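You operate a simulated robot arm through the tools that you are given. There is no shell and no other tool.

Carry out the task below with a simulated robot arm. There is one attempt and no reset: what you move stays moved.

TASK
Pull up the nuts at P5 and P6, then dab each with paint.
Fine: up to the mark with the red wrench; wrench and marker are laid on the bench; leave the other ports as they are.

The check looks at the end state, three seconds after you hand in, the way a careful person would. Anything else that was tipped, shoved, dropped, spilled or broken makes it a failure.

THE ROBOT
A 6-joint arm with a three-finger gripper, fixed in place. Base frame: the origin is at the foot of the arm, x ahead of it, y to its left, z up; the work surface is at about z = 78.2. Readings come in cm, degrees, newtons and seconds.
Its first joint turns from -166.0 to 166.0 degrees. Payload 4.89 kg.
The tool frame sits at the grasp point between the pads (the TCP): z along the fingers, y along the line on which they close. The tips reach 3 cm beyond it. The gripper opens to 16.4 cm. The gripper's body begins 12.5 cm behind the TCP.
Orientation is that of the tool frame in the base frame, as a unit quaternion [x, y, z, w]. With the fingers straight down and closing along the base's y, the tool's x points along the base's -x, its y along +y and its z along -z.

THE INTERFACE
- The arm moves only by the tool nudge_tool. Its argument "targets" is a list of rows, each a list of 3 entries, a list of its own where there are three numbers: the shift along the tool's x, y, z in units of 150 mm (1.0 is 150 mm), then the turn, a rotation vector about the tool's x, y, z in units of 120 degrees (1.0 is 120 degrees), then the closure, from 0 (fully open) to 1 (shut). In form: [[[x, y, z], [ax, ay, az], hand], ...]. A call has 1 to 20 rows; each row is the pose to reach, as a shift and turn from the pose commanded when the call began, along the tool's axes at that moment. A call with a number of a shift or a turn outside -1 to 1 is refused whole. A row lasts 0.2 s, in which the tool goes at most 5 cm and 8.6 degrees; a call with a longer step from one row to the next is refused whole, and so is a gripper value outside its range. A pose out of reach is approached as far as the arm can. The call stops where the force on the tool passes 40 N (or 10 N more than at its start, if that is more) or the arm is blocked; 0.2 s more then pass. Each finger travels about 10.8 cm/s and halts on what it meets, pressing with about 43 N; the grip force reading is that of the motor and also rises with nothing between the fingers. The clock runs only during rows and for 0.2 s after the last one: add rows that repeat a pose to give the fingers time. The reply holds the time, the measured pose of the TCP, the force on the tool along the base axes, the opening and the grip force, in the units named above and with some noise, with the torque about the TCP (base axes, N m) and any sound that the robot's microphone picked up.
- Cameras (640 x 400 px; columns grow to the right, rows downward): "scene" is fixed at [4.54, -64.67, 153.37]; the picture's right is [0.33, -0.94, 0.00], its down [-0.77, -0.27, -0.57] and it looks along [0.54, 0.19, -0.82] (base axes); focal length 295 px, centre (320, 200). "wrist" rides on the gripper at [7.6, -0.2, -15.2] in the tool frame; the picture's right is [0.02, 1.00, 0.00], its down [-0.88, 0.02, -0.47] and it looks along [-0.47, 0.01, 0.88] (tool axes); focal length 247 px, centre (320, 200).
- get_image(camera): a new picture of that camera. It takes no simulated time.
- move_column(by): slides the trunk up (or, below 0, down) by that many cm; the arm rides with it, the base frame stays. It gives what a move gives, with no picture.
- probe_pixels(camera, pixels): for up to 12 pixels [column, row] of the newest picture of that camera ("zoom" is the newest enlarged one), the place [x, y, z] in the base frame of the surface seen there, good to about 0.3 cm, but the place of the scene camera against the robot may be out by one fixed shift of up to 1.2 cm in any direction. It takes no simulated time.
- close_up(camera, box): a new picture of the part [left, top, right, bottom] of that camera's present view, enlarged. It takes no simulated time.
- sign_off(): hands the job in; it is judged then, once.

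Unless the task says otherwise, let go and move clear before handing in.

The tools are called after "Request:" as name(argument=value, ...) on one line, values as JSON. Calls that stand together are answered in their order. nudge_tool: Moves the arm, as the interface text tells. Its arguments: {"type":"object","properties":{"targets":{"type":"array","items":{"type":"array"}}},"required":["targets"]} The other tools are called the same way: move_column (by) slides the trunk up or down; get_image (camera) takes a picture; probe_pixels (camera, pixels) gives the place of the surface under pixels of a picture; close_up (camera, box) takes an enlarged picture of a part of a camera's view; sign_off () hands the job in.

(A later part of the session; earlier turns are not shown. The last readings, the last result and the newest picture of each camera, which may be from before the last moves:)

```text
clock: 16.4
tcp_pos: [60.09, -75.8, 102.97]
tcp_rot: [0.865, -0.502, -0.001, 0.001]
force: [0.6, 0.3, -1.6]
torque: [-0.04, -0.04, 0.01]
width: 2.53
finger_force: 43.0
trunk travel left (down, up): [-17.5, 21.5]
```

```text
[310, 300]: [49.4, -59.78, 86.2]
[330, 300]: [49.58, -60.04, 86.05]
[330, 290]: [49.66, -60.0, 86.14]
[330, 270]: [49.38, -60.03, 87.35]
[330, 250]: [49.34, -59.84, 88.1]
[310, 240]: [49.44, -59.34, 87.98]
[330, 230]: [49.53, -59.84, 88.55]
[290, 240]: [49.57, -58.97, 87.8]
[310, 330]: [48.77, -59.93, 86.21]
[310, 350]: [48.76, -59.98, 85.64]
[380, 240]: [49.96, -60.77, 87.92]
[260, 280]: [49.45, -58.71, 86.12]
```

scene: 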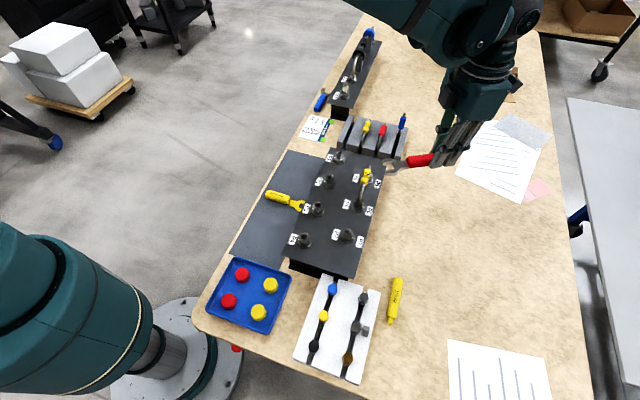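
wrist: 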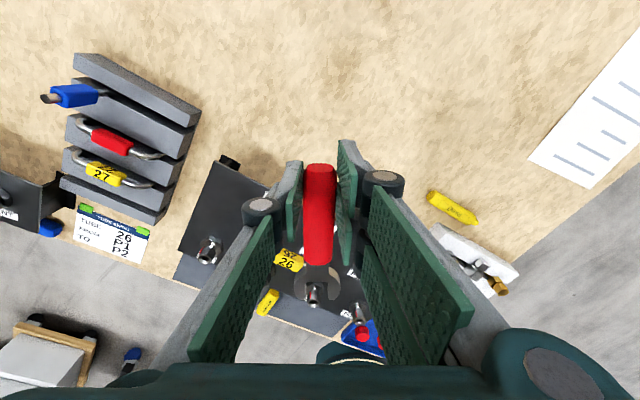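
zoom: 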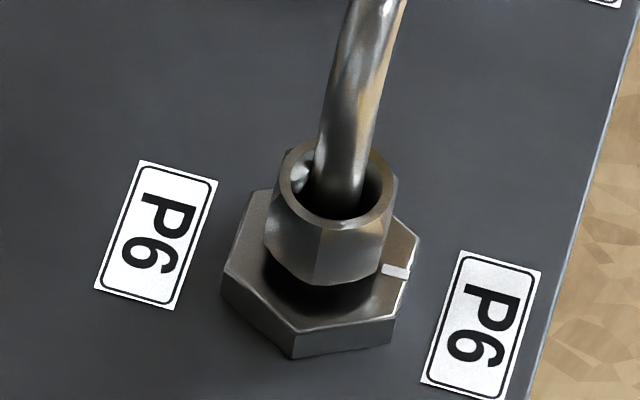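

The head is about 1 cm thick, centred ~2.9 cm below the TCP, and the P6 nut spans roughly z 86.3–88.2 with a corner (the tick) near -5°, so the slot should go on with the handle at -65°. I'll trim the yaw, shift and descend to TCP z≈90.1 while still backed off.

Request:
nudge_tool(targets=[[[-0.01, 0.05, 0.1], [0, 0, 0.02], 1.0], [[-0.021, 0.103, 0.25], [0, 0, 0.04], 1.0], [[-0.021, 0.103, 0.45], [0, 0, 0.04], 1.0], [[-0.021, 0.103, 0.65], [0, 0, 0.04], 1.0], [[-0.021, 0.103, 0.8], [0, 0, 0.04], 1.0], [[-0.021, 0.103, 0.86], [0, 0, 0.04], 1.0], [[-0.021, 0.103, 0.86], [0, 0, 0.04], 1.0]])

Request:
get_image(camera="wrist")

Request:
close_up(camera="wrist", box=[260, 240, 380, 340])

Request:
close_up(camera="scene", box=[335, 170, 425, 230])

```text
clock: 18.0
tcp_pos: [58.43, -76.34, 89.9]
tcp_rot: [0.844, -0.536, -0.001, 0.0]
force: [-0.2, 0.6, -1.3]
torque: [-0.03, 0.01, -0.03]
width: 2.53
finger_force: 43.6
trunk travel left (down, up): [-17.5, 21.5]
```

```text
taken
```

wrist: 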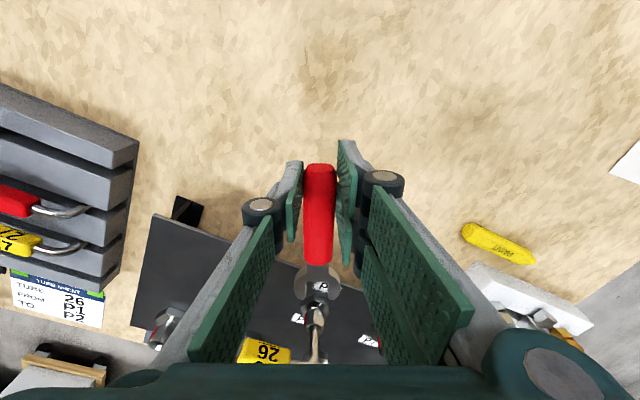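

```text
4.00 times, centred on (320, 290) of wrist
```

zoom: 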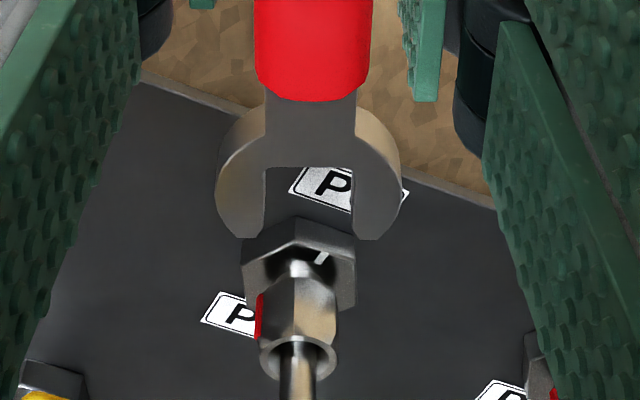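

```text
6.67 times, centred on (380, 200) of scene
```

zoom: 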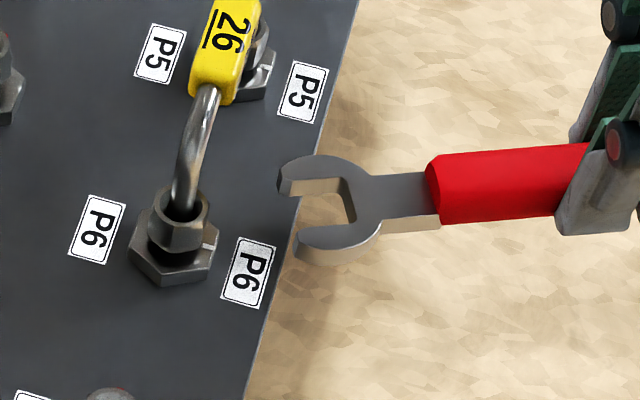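

The jaw (slot centre about zoom column 308) faces the P6 nut (centre about column 299), whose red tick is at (258,315). I'll zoom more tightly to get angle and lateral offsets.

Request:
close_up(camera="wrist", box=[290, 270, 340, 345])

Request:
probe_pixels(camera="zoom", pixels=[[220, 40], [400, 40], [240, 130], [360, 130], [280, 220], [330, 220], [240, 240], [350, 260], [290, 330], [270, 180], [340, 180], [305, 200]])

```text
5.33 times, centred on (315, 308) of wrist
```

zoom: 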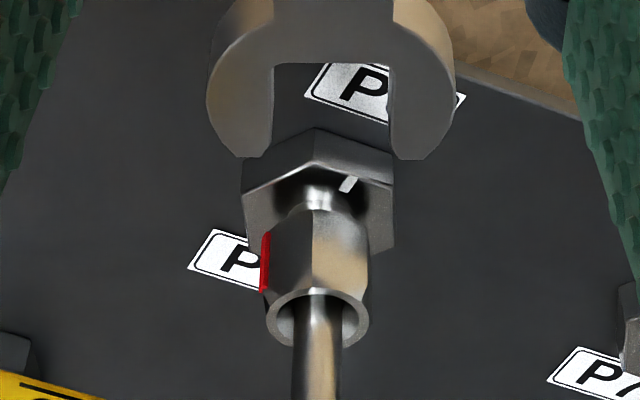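

```text
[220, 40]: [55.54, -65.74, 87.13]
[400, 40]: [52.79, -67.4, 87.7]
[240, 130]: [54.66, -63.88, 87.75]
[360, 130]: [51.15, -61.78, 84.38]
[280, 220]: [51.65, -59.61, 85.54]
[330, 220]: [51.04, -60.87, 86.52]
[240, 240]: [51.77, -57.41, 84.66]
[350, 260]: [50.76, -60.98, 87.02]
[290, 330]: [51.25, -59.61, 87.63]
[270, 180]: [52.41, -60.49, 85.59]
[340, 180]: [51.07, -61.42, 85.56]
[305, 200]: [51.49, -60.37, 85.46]
```

The base hex has a corner at -60° and the nut's near corner lines up with it, so the right handle angle is -60°, with a small lateral correction. I'll turn about -5° and shift sideways, then look again before going in.

Request:
nudge_tool(targets=[[[-0.0094, -0.11, -0.01], [0, 0, -0.0405], 1.0], [[-0.0094, -0.11, -0.01], [0, 0, -0.0405], 1.0], [[-0.0094, -0.11, -0.01], [0, 0, -0.0405], 1.0]])

Request:
close_up(camera="wrist", box=[290, 270, 340, 345])

Request:
close_up(camera="wrist", box=[300, 285, 332, 317])

```text
clock: 18.8
tcp_pos: [60.08, -75.65, 90.11]
tcp_rot: [0.864, -0.504, -0.002, 0.002]
force: [0.0, 1.3, -0.6]
torque: [-0.06, -0.06, 0.01]
width: 2.55
finger_force: 43.3
trunk travel left (down, up): [-17.5, 21.5]
```

```text
5.33 times, centred on (315, 308) of wrist
```

zoom: 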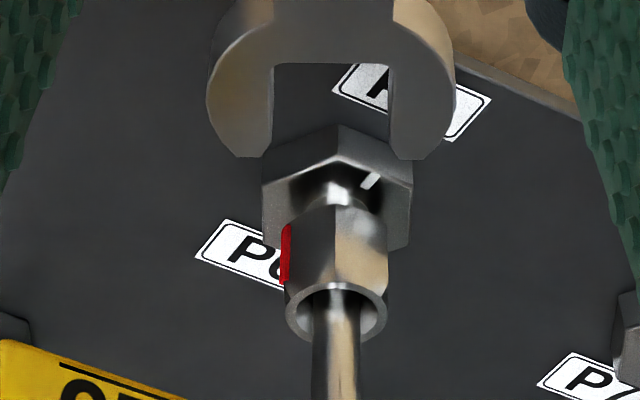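

```text
12.50 times, centred on (316, 301) of wrist
```

zoom: 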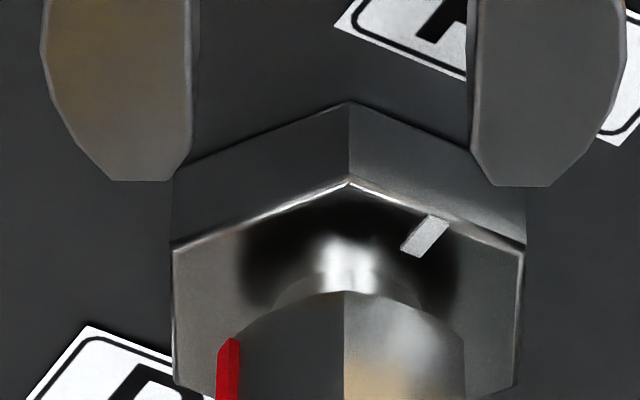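

With the slot centre at zoom column 332 and the nut centre near 350, the nut sits about 0.2 cm to the tool's +y. I'll shift by that and advance 2.7 cm so the jaw tips sit just short of the nut, then check again.

Request:
nudge_tool(targets=[[[0, 0.0133, 0], [0, 0, 0], 1.0], [[-0.06, 0.0133, 0], [0, 0, 0], 1.0], [[-0.12, 0.0133, 0], [0, 0, 0], 1.0], [[-0.18, 0.0133, 0], [0, 0, 0], 1.0], [[-0.18, 0.0133, 0], [0, 0, 0], 1.0]])

Request:
get_image(camera="wrist")

Request:
close_up(camera="wrist", box=[295, 265, 340, 310])

Request:
close_up(camera="scene", box=[335, 180, 395, 225])

```text
clock: 20.0
tcp_pos: [58.33, -73.29, 90.23]
tcp_rot: [0.864, -0.503, 0.0, 0.001]
force: [-0.1, 0.0, -0.5]
torque: [-0.06, -0.04, -0.01]
width: 2.55
finger_force: 43.4
trunk travel left (down, up): [-17.5, 21.5]
```

```text
taken
```

wrist: 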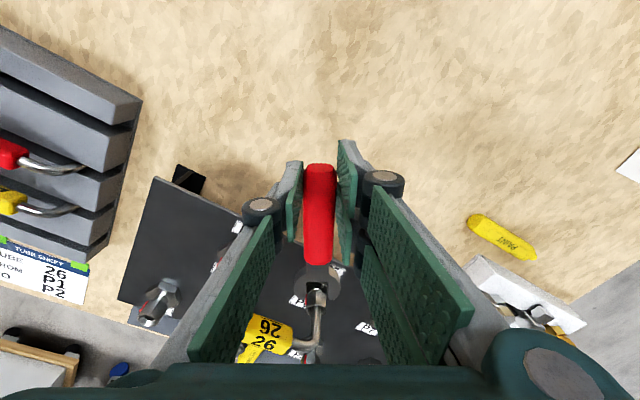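

```text
8.89 times, centred on (318, 288) of wrist
```

zoom: 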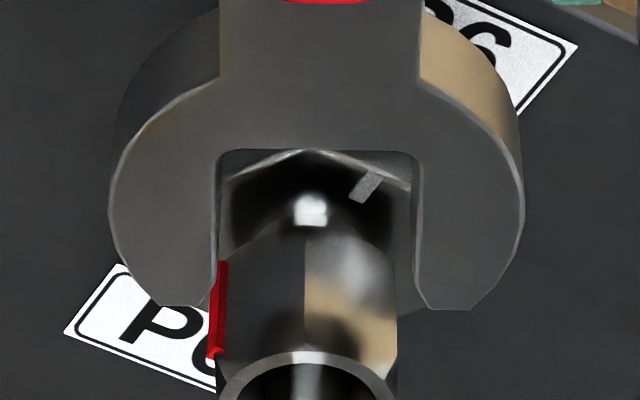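

```text
8.89 times, centred on (365, 202) of scene
```

zoom: 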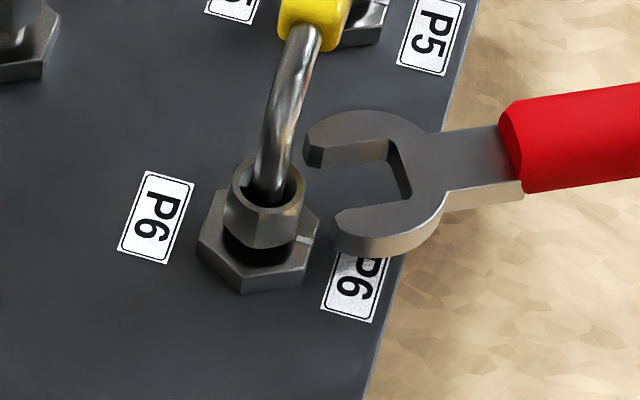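

The slot (columns 217–416) now faces the nut (about 222–397) with the nut only ~0.07 cm to one side. I'll make that small correction and slide the jaw on gently by 3 cm.

Request:
nudge_tool(targets=[[[0, -0.005, 0], [0, 0, 0], 1.0], [[-0.03, -0.005, 0], [0, 0, 0], 1.0], [[-0.06, -0.005, 0], [0, 0, 0], 1.0], [[-0.09, -0.005, 0], [0, 0, 0], 1.0], [[-0.12, -0.005, 0], [0, 0, 0], 1.0], [[-0.15, -0.005, 0], [0, 0, 0], 1.0], [[-0.18, -0.005, 0], [0, 0, 0], 1.0], [[-0.2, -0.005, 0], [0, 0, 0], 1.0], [[-0.2, -0.005, 0], [0, 0, 0], 1.0]])

Request:
close_up(camera="wrist", box=[295, 255, 340, 300])

Request:
close_up(camera="scene", box=[335, 180, 395, 225])

```text
clock: 22.0
tcp_pos: [57.06, -70.69, 90.19]
tcp_rot: [0.866, -0.501, 0.0, 0.0]
force: [16.3, -20.0, 4.9]
torque: [0.01, -0.14, -0.49]
width: 2.55
finger_force: 42.2
trunk travel left (down, up): [-17.5, 21.5]
```

```text
8.89 times, centred on (318, 278) of wrist
```

zoom: 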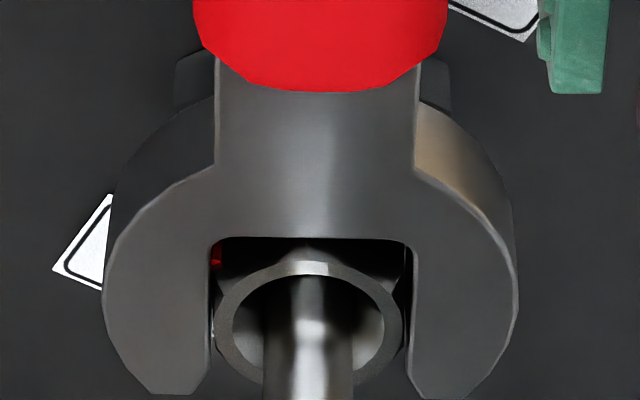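

```text
8.89 times, centred on (365, 202) of scene
```

zoom: 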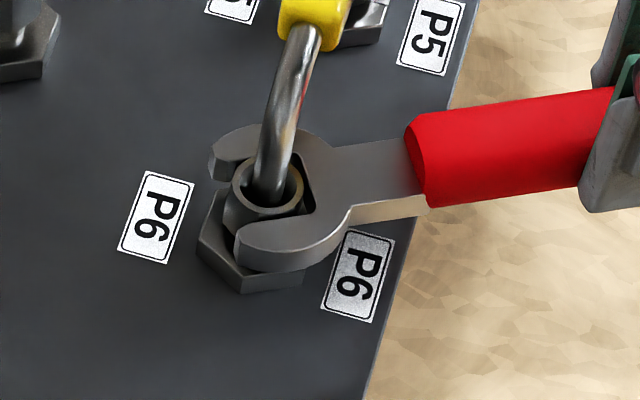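

The jaw is on the nut; it bottomed at about 12.3 cm from the TCP with 26 N of push, so I'll ease back 0.1 cm and try a first 10° clockwise turn about the nut's axis while watching the force.

Request:
nudge_tool(targets=[[[0.0067, 0, 0], [0, 0, 0], 1.0], [[0.0062, 0.0285, 0], [0, 0, 0.01667], 1.0], [[0.0047, 0.057, 0], [0, 0, 0.0333], 1.0], [[0.0022, 0.0854, 0], [0, 0, 0.05], 1.0], [[-0.0013, 0.1137, 0], [0, 0, 0.0667], 1.0], [[-0.0057, 0.1419, 0], [0, 0, 0.0833], 1.0], [[-0.0057, 0.1419, 0], [0, 0, 0.0833], 1.0]])

Request:
close_up(camera="wrist", box=[295, 255, 340, 300])

Request:
close_up(camera="scene", box=[335, 180, 395, 225])

```text
clock: 23.6
tcp_pos: [55.04, -71.59, 90.06]
tcp_rot: [0.82, -0.573, 0.0, 0.0]
force: [8.3, 3.6, -4.1]
torque: [-0.31, -0.34, -0.77]
width: 2.52
finger_force: 43.4
trunk travel left (down, up): [-17.5, 21.5]
```

```text
8.89 times, centred on (318, 278) of wrist
```

zoom: 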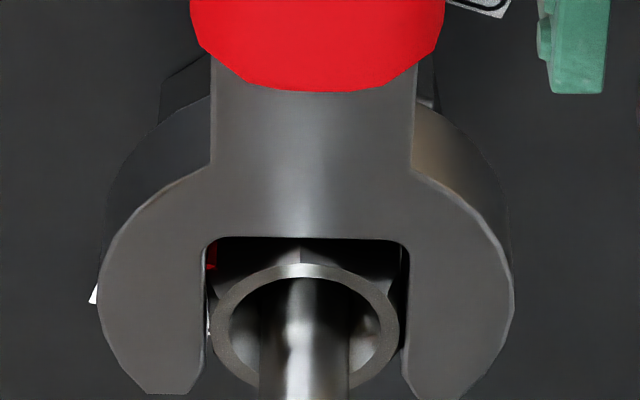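

```text
8.89 times, centred on (365, 202) of scene
```

zoom: 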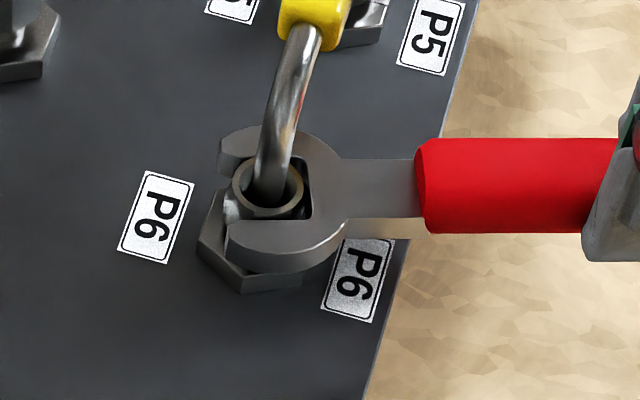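

The nut turned with the wrench (near corner still centred in the jaw at zoom (300,265)) at about 9 N. I'll continue the arc 68° more in 4° steps, leaving the last bit for a check.

Request:
nudge_tool(targets=[[[-0.002, 0.057, 0], [0, 0, 0.0333], 1.0], [[-0.008, 0.1137, 0], [0, 0, 0.0667], 1.0], [[-0.0179, 0.1699, 0], [0, 0, 0.1], 1.0], [[-0.0317, 0.2252, 0], [0, 0, 0.1333], 1.0], [[-0.0493, 0.2794, 0], [0, 0, 0.1667], 1.0], [[-0.0706, 0.3323, 0], [0, 0, 0.2], 1.0], [[-0.0956, 0.3836, 0], [0, 0, 0.2333], 1.0], [[-0.1241, 0.4329, 0], [0, 0, 0.2667], 1.0], [[-0.156, 0.4802, 0], [0, 0, 0.3], 1.0], [[-0.1911, 0.5252, 0], [0, 0, 0.3333], 1.0], [[-0.2293, 0.5675, 0], [0, 0, 0.3667], 1.0], [[-0.2703, 0.6071, 0], [0, 0, 0.4], 1.0], [[-0.314, 0.6438, 0], [0, 0, 0.4333], 1.0], [[-0.3601, 0.6773, 0], [0, 0, 0.4667], 1.0], [[-0.4085, 0.7075, 0], [0, 0, 0.5], 1.0], [[-0.4588, 0.7343, 0], [0, 0, 0.5333], 1.0], [[-0.5109, 0.7575, 0], [0, 0, 0.5667], 1.0], [[-0.5109, 0.7575, 0], [0, 0, 0.5667], 1.0]])

Request:
get_image(camera="wrist")

Request:
close_up(camera="wrist", box=[295, 255, 340, 300])

Request:
close_up(camera="scene", box=[330, 180, 390, 225])

```text
clock: 27.4
tcp_pos: [41.86, -68.4, 90.11]
tcp_rot: [-0.358, 0.934, -0.001, 0.0]
force: [-1.4, 7.4, 2.5]
torque: [0.59, -0.25, 1.21]
width: 2.53
finger_force: 43.6
trunk travel left (down, up): [-17.5, 21.5]
```

```text
taken
```

wrist: 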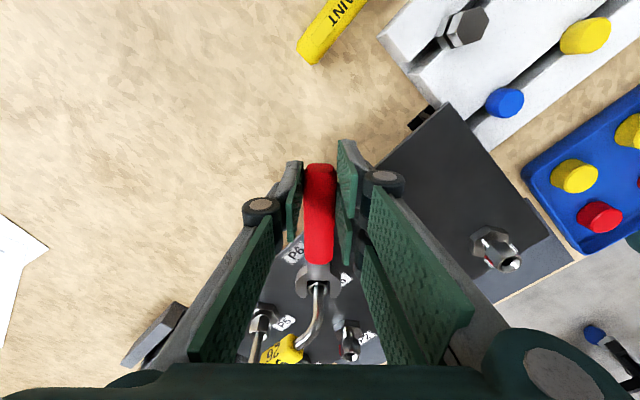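

```text
8.89 times, centred on (318, 278) of wrist
```

zoom: 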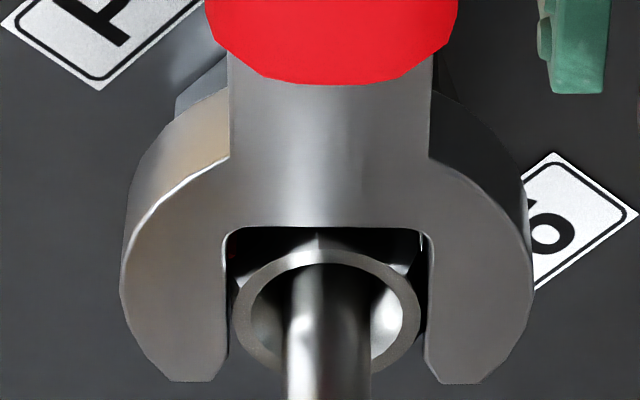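

```text
8.89 times, centred on (360, 202) of scene
```

zoom: 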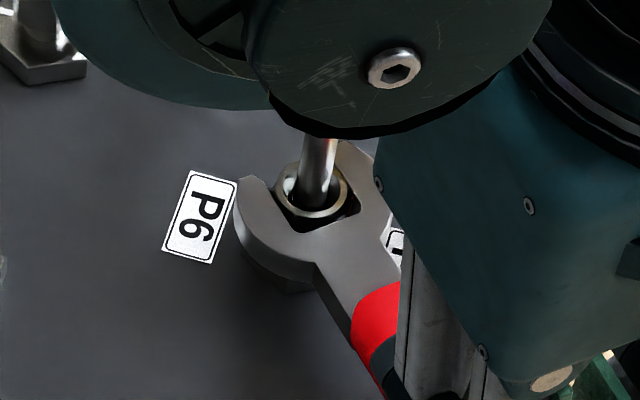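

The wrench now points to -138° and the nut has followed, lagging a few degrees. I'll turn 12° more, ease back 2° to unload, then slide the wrench off along its handle and look at the tick.

Request:
nudge_tool(targets=[[[-0.002, 0.057, 0], [0, 0, 0.0333], 1.0], [[-0.008, 0.1137, 0], [0, 0, 0.0667], 1.0], [[-0.0179, 0.1699, 0], [0, 0, 0.1], 1.0], [[-0.0179, 0.1699, 0], [0, 0, 0.1], 1.0], [[-0.0124, 0.1419, 0], [0, 0, 0.0833], 1.0], [[-0.0124, 0.1419, 0], [0, 0, 0.0833], 1.0], [[0.0536, 0.1536, 0], [0, 0, 0.0833], 1.0], [[0.1186, 0.165, 0], [0, 0, 0.0833], 1.0], [[0.1846, 0.1767, 0], [0, 0, 0.0833], 1.0], [[0.2506, 0.1884, 0], [0, 0, 0.0833], 1.0], [[0.2506, 0.1884, 0], [0, 0, 0.0833], 1.0]])

Request:
get_image(camera="wrist")

Request:
close_up(camera="wrist", box=[290, 255, 350, 315])

Request:
close_up(camera="scene", box=[330, 180, 390, 225])

```text
clock: 29.8
tcp_pos: [37.08, -68.76, 90.23]
tcp_rot: [-0.276, 0.961, 0.0, 0.0]
force: [0.3, 0.4, -1.4]
torque: [-0.07, 0.04, -0.03]
width: 2.54
finger_force: 42.9
trunk travel left (down, up): [-17.5, 21.5]
```

```text
taken
```

wrist: 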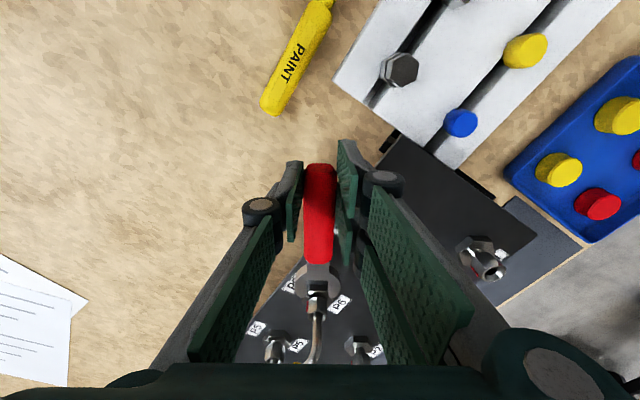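

```text
6.67 times, centred on (320, 285) of wrist
```

zoom: 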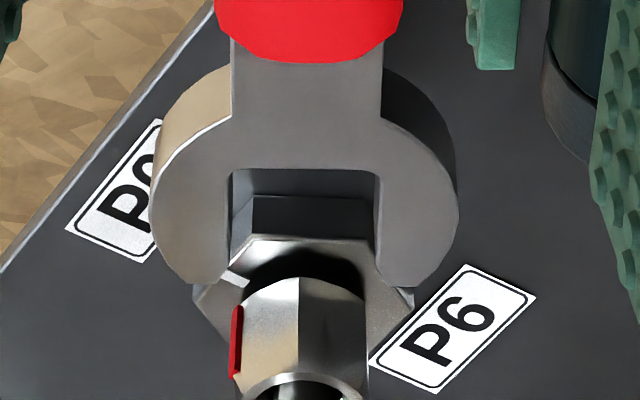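

```text
8.89 times, centred on (360, 202) of scene
```

zoom: 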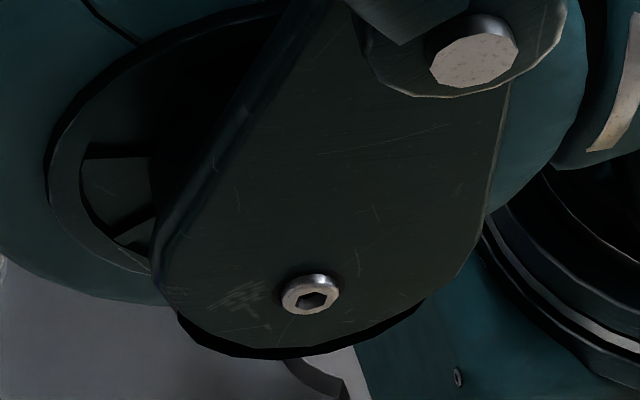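

The wrench is off and the red tick at zoom (237,340) is now near the white line at (235,275), but seems to need some more. I'll zoom in and probe for the exact angle.

Request:
close_up(camera="wrist", box=[303, 285, 335, 317])

Request:
probe_pixels(camera="zoom", pixels=[[170, 200], [170, 260], [160, 300], [300, 150], [290, 200], [430, 200], [290, 120], [220, 240], [400, 240], [150, 120], [120, 100], [320, 380]])

```text
12.50 times, centred on (319, 301) of wrist
```

zoom: 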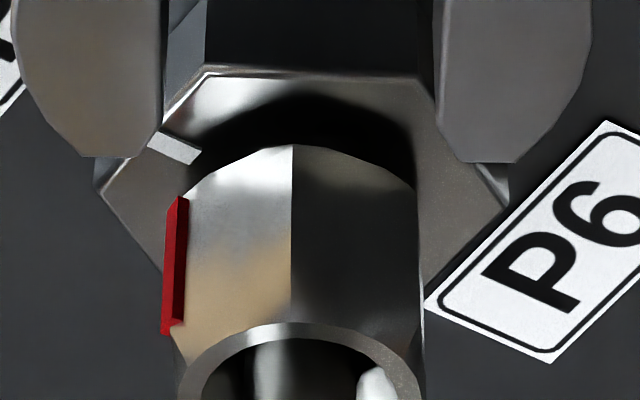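

```text
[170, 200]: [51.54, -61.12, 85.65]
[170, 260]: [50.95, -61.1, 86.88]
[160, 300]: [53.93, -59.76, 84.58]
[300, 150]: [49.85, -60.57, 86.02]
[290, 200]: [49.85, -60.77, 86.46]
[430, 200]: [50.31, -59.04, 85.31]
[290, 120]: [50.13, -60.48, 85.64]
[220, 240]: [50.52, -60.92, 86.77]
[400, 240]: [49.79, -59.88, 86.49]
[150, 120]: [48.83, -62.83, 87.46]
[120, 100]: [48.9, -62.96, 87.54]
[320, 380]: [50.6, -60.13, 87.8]
```

The nut's near corner reads about 8° left of the view line while the base flat is 2.5° right, so about 10.5° remains; the jaw's free play (≈9–10°) explains the lag. To stay clear of P7 I'll raise, swing the wrench to -80° (the next corner) and re-engage from there.

Request:
nudge_tool(targets=[[[0.02, 0, -0.28], [0, 0, 0], 1.0], [[0.02, 0, -0.57], [0, 0, 0], 1.0], [[0.02, 0, -0.853], [0, 0, 0], 1.0], [[-0.07, -0.109, -0.853], [0, 0, -0.063], 1.0], [[-0.15, -0.218, -0.853], [0, 0, -0.126], 1.0], [[-0.224, -0.327, -0.853], [0, 0, -0.189], 1.0], [[-0.299, -0.436, -0.853], [0, 0, -0.252], 1.0], [[-0.373, -0.545, -0.853], [0, 0, -0.315], 1.0], [[-0.448, -0.654, -0.853], [0, 0, -0.378], 1.0], [[-0.523, -0.763, -0.853], [0, 0, -0.441], 1.0], [[-0.6, -0.872, -0.853], [0, 0, -0.504], 1.0], [[-0.64, -0.98, -0.853], [0, 0, -0.567], 1.0], [[-0.64, -0.98, -0.853], [0, 0, -0.567], 1.0]])

Request:
get_image(camera="wrist")

Request:
close_up(camera="wrist", box=[290, 270, 350, 330])

Request:
close_up(camera="scene", box=[335, 180, 395, 225])

```text
clock: 32.6
tcp_pos: [53.01, -76.13, 102.92]
tcp_rot: [0.767, -0.642, 0.0, 0.0]
force: [0.7, 0.5, -2.5]
torque: [-0.05, 0.0, 0.0]
width: 2.53
finger_force: 42.8
trunk travel left (down, up): [-17.5, 21.5]
```

```text
taken
```

wrist: 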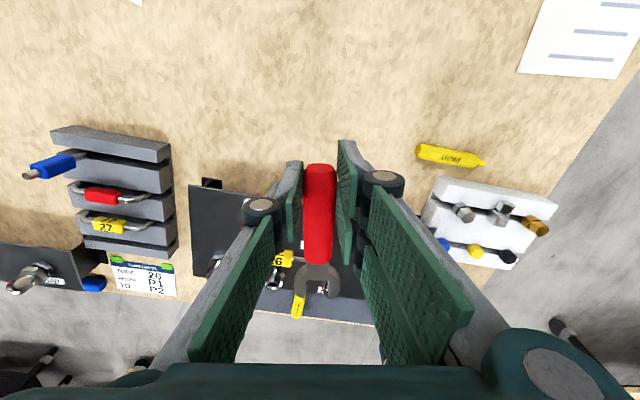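

```text
6.67 times, centred on (320, 300) of wrist
```

zoom: 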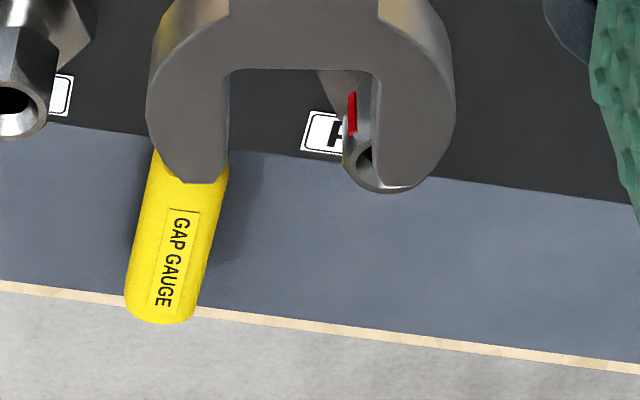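

```text
8.89 times, centred on (365, 202) of scene
```

zoom: 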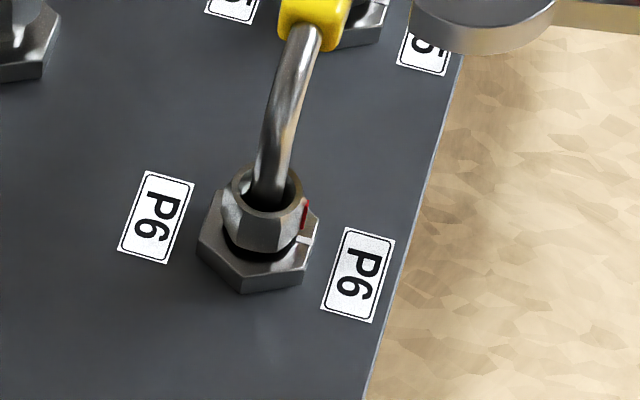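

The scene close-up shows the red tick now just short of the white line at P6. I'll back off slightly, line up with P6 and descend to nut height again.

Request:
nudge_tool(targets=[[[0.071, -0.058, 0.05], [0, 0, 0], 1.0], [[0.071, -0.058, 0.3], [0, 0, 0], 1.0], [[0.071, -0.058, 0.55], [0, 0, 0], 1.0], [[0.071, -0.058, 0.75], [0, 0, 0], 1.0], [[0.071, -0.058, 0.853], [0, 0, 0], 1.0], [[0.071, -0.058, 0.853], [0, 0, 0], 1.0]])

Request:
close_up(camera="wrist", box=[295, 270, 340, 315])

Request:
get_image(camera="wrist")

```text
clock: 34.0
tcp_pos: [54.28, -77.04, 89.98]
tcp_rot: [0.766, -0.642, 0.0, 0.0]
force: [1.1, 0.5, -0.8]
torque: [-0.03, -0.01, -0.03]
width: 2.53
finger_force: 42.8
trunk travel left (down, up): [-17.5, 21.5]
```

```text
8.89 times, centred on (318, 292) of wrist
```

zoom: 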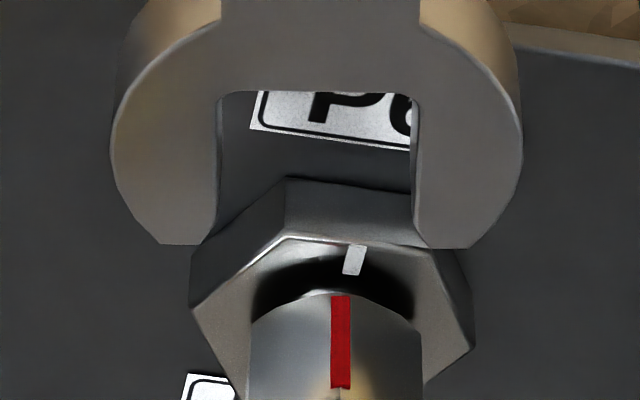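

```text
taken
```

wrist: 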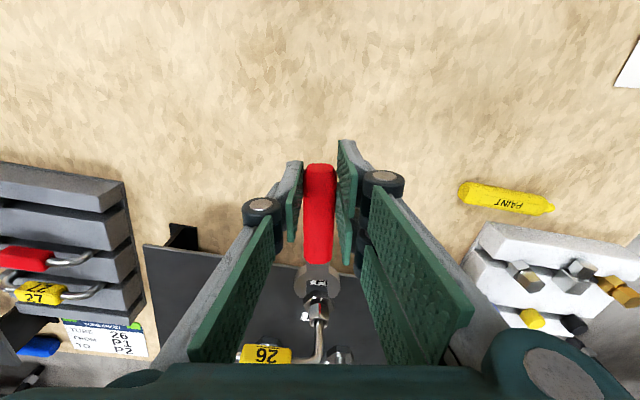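

The red strip (column 341) is clearly visible against the white line (column 357): about 7–8° remain. I'll shift slightly sideways and advance to just before the nut for a final alignment check.

Request:
nudge_tool(targets=[[[0, 0.012, -0.01], [0, 0, 0], 1.0], [[-0.06, 0.012, -0.01], [0, 0, 0], 1.0], [[-0.12, 0.012, -0.01], [0, 0, 0], 1.0], [[-0.15, 0.012, -0.01], [0, 0, 0], 1.0], [[-0.15, 0.012, -0.01], [0, 0, 0], 1.0]])

Request:
close_up(camera="wrist", box=[295, 262, 340, 307])

```text
clock: 35.2
tcp_pos: [53.36, -74.95, 90.25]
tcp_rot: [0.767, -0.642, 0.001, 0.0]
force: [0.4, -0.8, -1.7]
torque: [-0.1, -0.01, 0.01]
width: 2.53
finger_force: 42.8
trunk travel left (down, up): [-17.5, 21.5]
```

```text
8.89 times, centred on (318, 284) of wrist
```

zoom: 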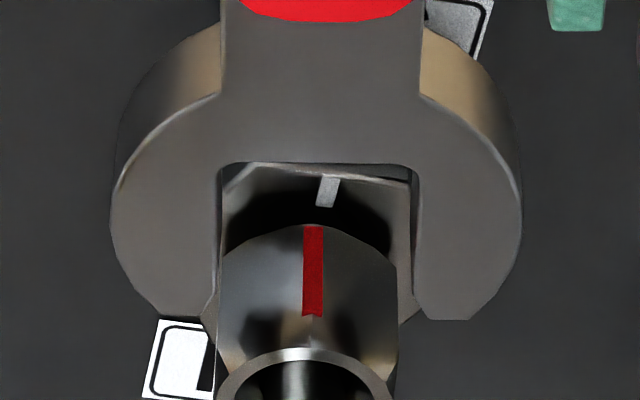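

The nut (219–398) sits slightly left of the slot centre (316), about 0.09 cm. I'll correct and slide on to about 12.35 cm.

Request:
nudge_tool(targets=[[[0, -0.006, 0], [0, 0, 0], 1.0], [[-0.03, -0.006, 0], [0, 0, 0], 1.0], [[-0.06, -0.006, 0], [0, 0, 0], 1.0], [[-0.09, -0.006, 0], [0, 0, 0], 1.0], [[-0.12, -0.006, 0], [0, 0, 0], 1.0], [[-0.15, -0.006, 0], [0, 0, 0], 1.0], [[-0.18, -0.006, 0], [0, 0, 0], 1.0], [[-0.18, -0.006, 0], [0, 0, 0], 1.0]])

Request:
close_up(camera="wrist", box=[295, 255, 340, 300])

```text
clock: 37.0
tcp_pos: [53.08, -72.25, 90.37]
tcp_rot: [0.767, -0.642, 0.0, 0.0]
force: [8.1, -19.2, 3.6]
torque: [0.03, -0.16, -0.58]
width: 2.54
finger_force: 42.9
trunk travel left (down, up): [-17.5, 21.5]
```

```text
8.89 times, centred on (318, 278) of wrist
```

zoom: 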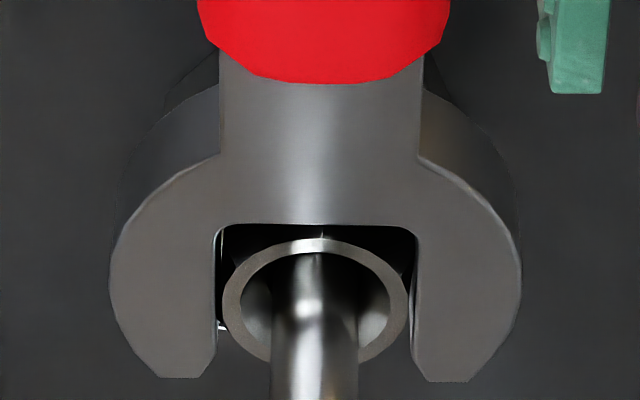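

Seated again with ~21 N of push. I'll ease off 0.1 cm, turn clockwise to -97°, unload, slide back and inspect.

Request:
nudge_tool(targets=[[[0.0067, 0, 0], [0, 0, 0], 1.0], [[0.0047, 0.0579, 0], [0, 0, 0.0333], 1.0], [[-0.0014, 0.1155, 0], [0, 0, 0.0667], 1.0], [[-0.0114, 0.1726, 0], [0, 0, 0.1], 1.0], [[-0.0216, 0.2148, 0], [0, 0, 0.125], 1.0], [[-0.0296, 0.2427, 0], [0, 0, 0.1417], 1.0], [[-0.0296, 0.2427, 0], [0, 0, 0.1417], 1.0]])

```text
clock: 38.6
tcp_pos: [49.45, -72.31, 90.24]
tcp_rot: [-0.663, 0.748, 0.0, 0.0]
force: [9.1, 9.1, -5.3]
torque: [-0.25, -0.17, -0.3]
width: 2.54
finger_force: 43.5
trunk travel left (down, up): [-17.5, 21.5]
```

The wrench is at -96.9° and still loaded sideways (~9 N), so the nut has been turning. I'll unload by 4° and slide off to inspect.

Request:
nudge_tool(targets=[[[-0.002, -0.0579, 0], [0, 0, -0.0333], 1.0], [[-0.002, -0.0579, 0], [0, 0, -0.0333], 1.0], [[0.0648, -0.0626, 0], [0, 0, -0.0333], 1.0], [[0.1307, -0.0672, 0], [0, 0, -0.0333], 1.0], [[0.1975, -0.0719, 0], [0, 0, -0.0333], 1.0], [[0.264, -0.0765, 0], [0, 0, -0.0333], 1.0], [[0.264, -0.0765, 0], [0, 0, -0.0333], 1.0]])

Request:
close_up(camera="wrist", box=[295, 270, 345, 320])

Request:
close_up(camera="scene", box=[344, 188, 372, 216])

```text
clock: 40.2
tcp_pos: [50.09, -76.34, 90.11]
tcp_rot: [-0.689, 0.725, 0.001, 0.0]
force: [-0.1, 0.0, -0.9]
torque: [-0.07, 0.02, 0.01]
width: 2.55
finger_force: 43.7
trunk travel left (down, up): [-17.5, 21.5]
```

```text
8.00 times, centred on (320, 295) of wrist
```

zoom: 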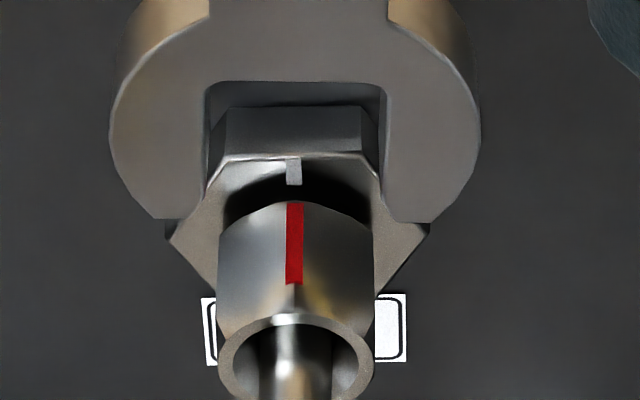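

```text
14.29 times, centred on (358, 202) of scene
```

zoom: 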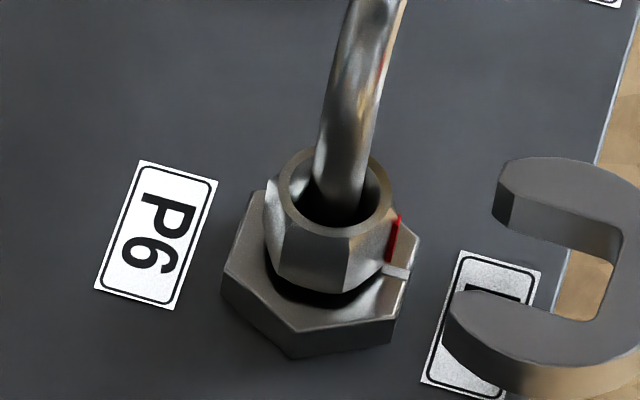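

At P6 the red strip (column 294) now lines up with the white line (column 293) within about 1°, so P6 is at its mark. Next I'll raise, turn the wrench to about -133° and go to P5, starting a first stroke from that side.

Request:
nudge_tool(targets=[[[0.02, 0, -0.28], [0, 0, 0], 1.0], [[0.02, 0, -0.57], [0, 0, 0], 1.0], [[0.02, 0, -0.86], [0, 0, 0], 1.0], [[-0.02, 0.013, -0.86], [0, 0, 0.0555], 1.0], [[-0.065, 0.026, -0.86], [0, 0, 0.111], 1.0], [[-0.11, 0.04, -0.86], [0, 0, 0.1665], 1.0], [[-0.155, 0.053, -0.86], [0, 0, 0.222], 1.0], [[-0.2, 0.066, -0.86], [0, 0, 0.2775], 1.0], [[-0.243, 0.079, -0.86], [0, 0, 0.333], 1.0], [[-0.243, 0.079, -0.86], [0, 0, 0.333], 1.0]])

Request:
get_image(camera="wrist")

Request:
close_up(camera="scene", box=[335, 160, 395, 220])

```text
clock: 42.4
tcp_pos: [49.1, -72.58, 103.3]
tcp_rot: [-0.399, 0.917, 0.0, 0.0]
force: [1.0, -0.2, -2.0]
torque: [-0.06, 0.04, -0.04]
width: 2.55
finger_force: 43.2
trunk travel left (down, up): [-17.5, 21.5]
```

```text
taken
```

wrist: 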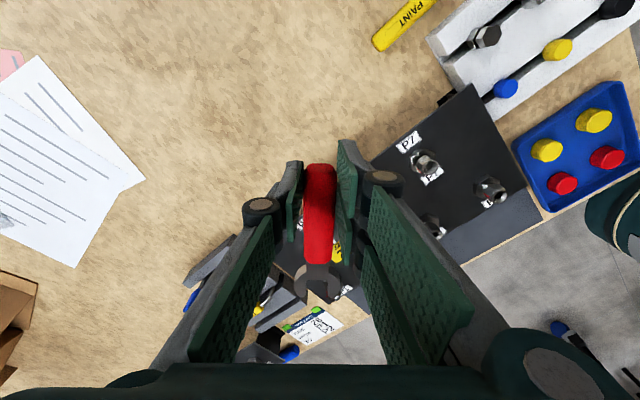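

```text
6.67 times, centred on (365, 190) of scene
```

zoom: 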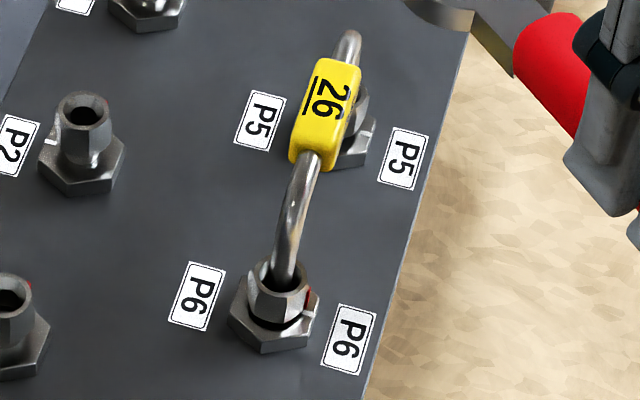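

P6's tick is aligned in the scene view too. I'll back off 1 cm for clearance from the yellow tag and descend to nut height facing P5.

Request:
nudge_tool(targets=[[[0.07, 0, 0.05], [0, 0, 0], 1.0], [[0.07, 0, 0.3], [0, 0, 0], 1.0], [[0.07, 0, 0.55], [0, 0, 0], 1.0], [[0.07, 0, 0.75], [0, 0, 0], 1.0], [[0.07, 0, 0.87], [0, 0, 0], 1.0], [[0.07, 0, 0.87], [0, 0, 0], 1.0]])

Request:
get_image(camera="wrist")

Request:
close_up(camera="wrist", box=[295, 270, 345, 320])

Request:
close_up(camera="wrist", box=[300, 285, 332, 317])

```text
clock: 43.8
tcp_pos: [48.8, -73.54, 90.2]
tcp_rot: [-0.4, 0.917, 0.0, 0.0]
force: [1.0, 0.1, -2.2]
torque: [0.0, 0.07, 0.0]
width: 2.55
finger_force: 43.2
trunk travel left (down, up): [-17.5, 21.5]
```

```text
taken
```

wrist: 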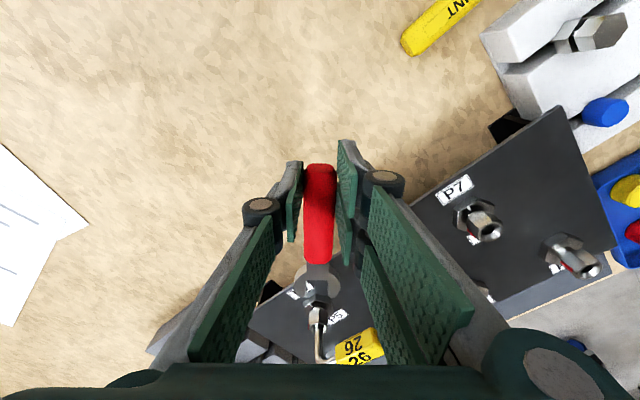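

```text
8.00 times, centred on (320, 295) of wrist
```

zoom: 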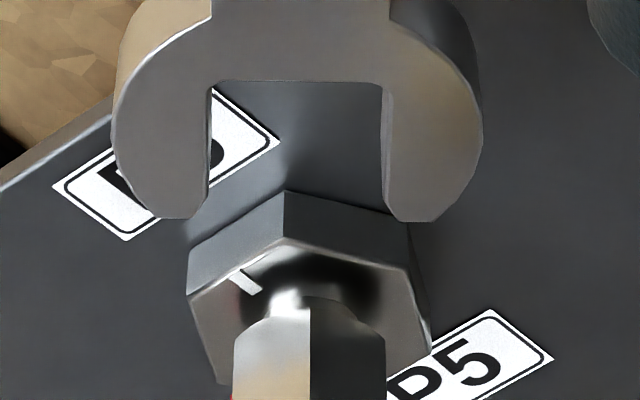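

```text
12.50 times, centred on (316, 301) of wrist
```

zoom: 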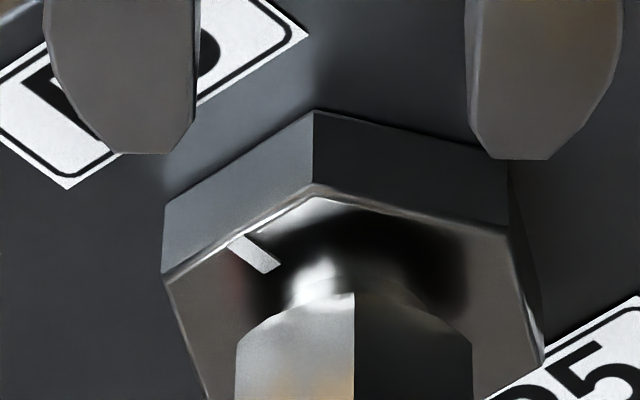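

P5's nut shows a corner pointing straight along the handle (column 354, nut 235–472), so its tick is near -12° and needs about 78°. I'll advance 3 cm with a small lateral shift and check.

Request:
nudge_tool(targets=[[[0, 0.0055, 0], [0, 0, 0], 1.0], [[-0.07, 0.0055, 0], [0, 0, 0], 1.0], [[-0.14, 0.0055, 0], [0, 0, 0], 1.0], [[-0.2, 0.0055, 0], [0, 0, 0], 1.0], [[-0.2, 0.0055, 0], [0, 0, 0], 1.0]])

Request:
close_up(camera="wrist", box=[295, 262, 340, 307])

```text
clock: 45.0
tcp_pos: [50.73, -71.21, 90.13]
tcp_rot: [-0.399, 0.917, 0.0, 0.001]
force: [-0.8, 0.9, -1.4]
torque: [-0.05, 0.07, 0.0]
width: 2.56
finger_force: 42.5
trunk travel left (down, up): [-17.5, 21.5]
```

```text
8.89 times, centred on (318, 284) of wrist
```

zoom: 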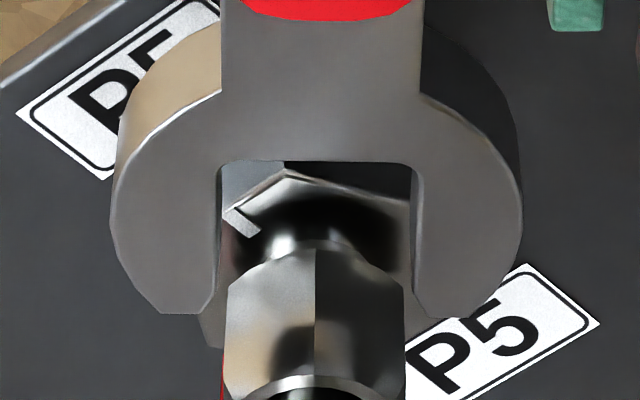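

The nut (228–404) is centred in the slot (217–416). I'll slide the jaw on by 2.75 cm.

Request:
nudge_tool(targets=[[[-0.03, 0, 0], [0, 0, 0], 1.0], [[-0.06, 0, 0], [0, 0, 0], 1.0], [[-0.09, 0, 0], [0, 0, 0], 1.0], [[-0.12, 0, 0], [0, 0, 0], 1.0], [[-0.15, 0, 0], [0, 0, 0], 1.0], [[-0.178, 0, 0], [0, 0, 0], 1.0], [[-0.178, 0, 0], [0, 0, 0], 1.0]])

Request:
close_up(camera="wrist", box=[295, 255, 340, 300])

```text
clock: 46.6
tcp_pos: [52.32, -69.18, 90.27]
tcp_rot: [-0.4, 0.917, 0.0, 0.0]
force: [0.0, 0.2, -1.3]
torque: [-0.08, 0.04, -0.04]
width: 2.53
finger_force: 43.0
trunk travel left (down, up): [-17.5, 21.5]
```

```text
8.89 times, centred on (318, 278) of wrist
```

zoom: 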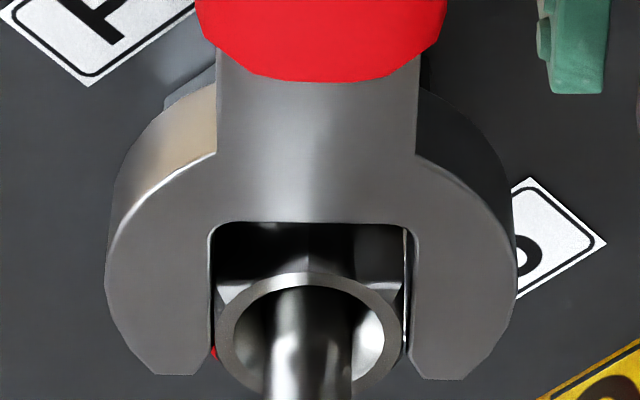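

The jaw surrounds the P5 nut with about 0.3 cm left to the slot bottom and no contact force. I'll advance slightly and turn clockwise 24° to -157°, then check the load.

Request:
nudge_tool(targets=[[[-0.0167, 0, 0], [0, 0, 0], 1.0], [[-0.0187, 0.0579, 0], [0, 0, 0.0333], 1.0], [[-0.0248, 0.1155, 0], [0, 0, 0.0667], 1.0], [[-0.0348, 0.1726, 0], [0, 0, 0.1], 1.0], [[-0.0489, 0.2288, 0], [0, 0, 0.1333], 1.0], [[-0.0668, 0.2839, 0], [0, 0, 0.1667], 1.0], [[-0.0885, 0.3376, 0], [0, 0, 0.2], 1.0], [[-0.0885, 0.3376, 0], [0, 0, 0.2], 1.0]])

Request:
close_up(camera="wrist", box=[295, 255, 340, 300])

Request:
get_image(camera="wrist")

```text
clock: 48.4
tcp_pos: [49.46, -64.76, 90.06]
tcp_rot: [-0.2, 0.98, 0.0, 0.0]
force: [9.8, -6.0, 3.7]
torque: [0.06, -0.84, -0.72]
width: 2.53
finger_force: 43.5
trunk travel left (down, up): [-17.5, 21.5]
```

```text
8.89 times, centred on (318, 278) of wrist
```

zoom: 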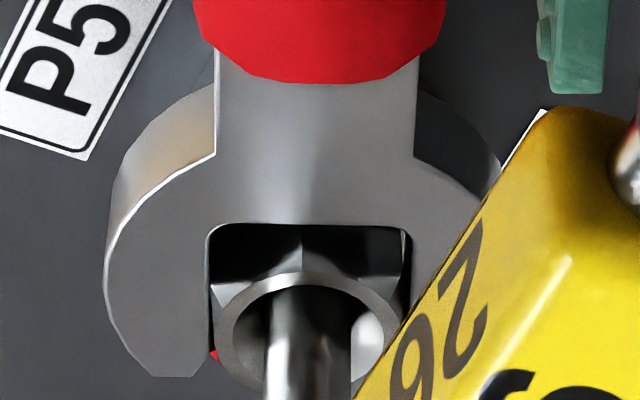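

```text
taken
```

wrist: 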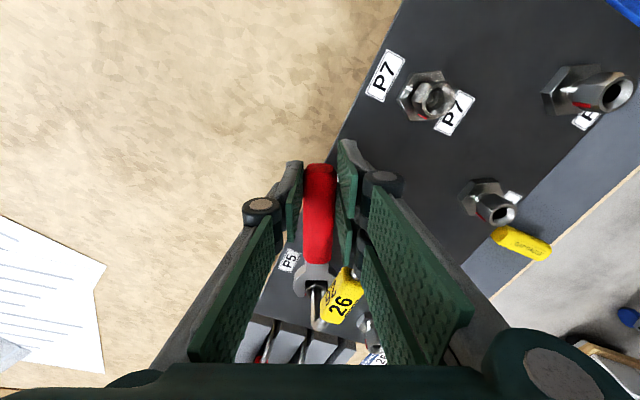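

The wrench is at -156.9° with a modest load; the P5 nut should have turned ~18°. I'll unload 4°, slide off along the handle by about 4 cm and look.

Request:
nudge_tool(targets=[[[-0.002, -0.0579, 0], [0, 0, -0.0333], 1.0], [[-0.002, -0.0579, 0], [0, 0, -0.0333], 1.0], [[0.0648, -0.0626, 0], [0, 0, -0.0333], 1.0], [[0.1307, -0.0672, 0], [0, 0, -0.0333], 1.0], [[0.1975, -0.0719, 0], [0, 0, -0.0333], 1.0], [[0.264, -0.0765, 0], [0, 0, -0.0333], 1.0], [[0.264, -0.0765, 0], [0, 0, -0.0333], 1.0]])

Request:
close_up(camera="wrist", box=[295, 270, 345, 320])

Request:
get_image(camera="wrist")

```text
clock: 50.0
tcp_pos: [46.27, -67.46, 90.21]
tcp_rot: [-0.234, 0.972, 0.0, 0.0]
force: [0.2, 0.5, -2.0]
torque: [-0.03, 0.09, 0.0]
width: 2.54
finger_force: 43.5
trunk travel left (down, up): [-17.5, 21.5]
```

```text
8.00 times, centred on (320, 295) of wrist
```

zoom: 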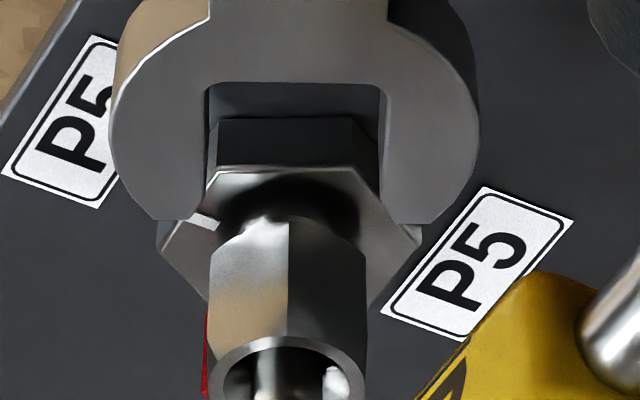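

```text
taken
```

wrist: 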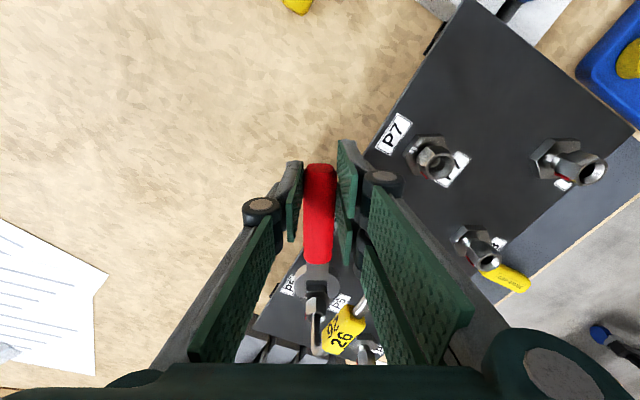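

P5's nut now has a corner at about -153° (tick at ≈-33°). I'll raise, swing the wrench round to -95° and descend again in front of P5 for the main stroke.

Request:
nudge_tool(targets=[[[0.03, 0, -0.28], [0, 0, 0], 1.0], [[0.03, 0, -0.57], [0, 0, 0], 1.0], [[0.03, 0, -0.853], [0, 0, 0], 1.0], [[-0.05, -0.133, -0.853], [0, 0, -0.069], 1.0], [[-0.13, -0.266, -0.853], [0, 0, -0.138], 1.0], [[-0.21, -0.399, -0.853], [0, 0, -0.207], 1.0], [[-0.29, -0.532, -0.853], [0, 0, -0.276], 1.0], [[-0.37, -0.665, -0.853], [0, 0, -0.345], 1.0], [[-0.45, -0.798, -0.853], [0, 0, -0.414], 1.0], [[-0.527, -0.931, -0.853], [0, 0, -0.4825], 1.0], [[-0.527, -0.931, -0.853], [0, 0, -0.4825], 1.0]])

Request:
get_image(camera="wrist")

```text
clock: 52.4
tcp_pos: [59.5, -76.3, 102.64]
tcp_rot: [-0.676, 0.737, 0.0, 0.001]
force: [0.0, -0.2, -2.1]
torque: [-0.05, 0.07, 0.04]
width: 2.57
finger_force: 42.5
trunk travel left (down, up): [-17.5, 21.5]
```

```text
taken
```

wrist: 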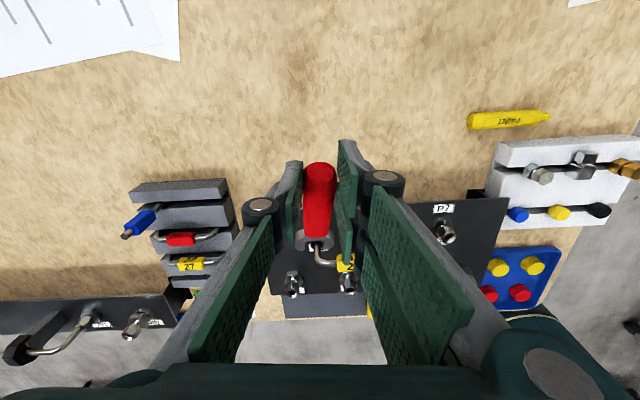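

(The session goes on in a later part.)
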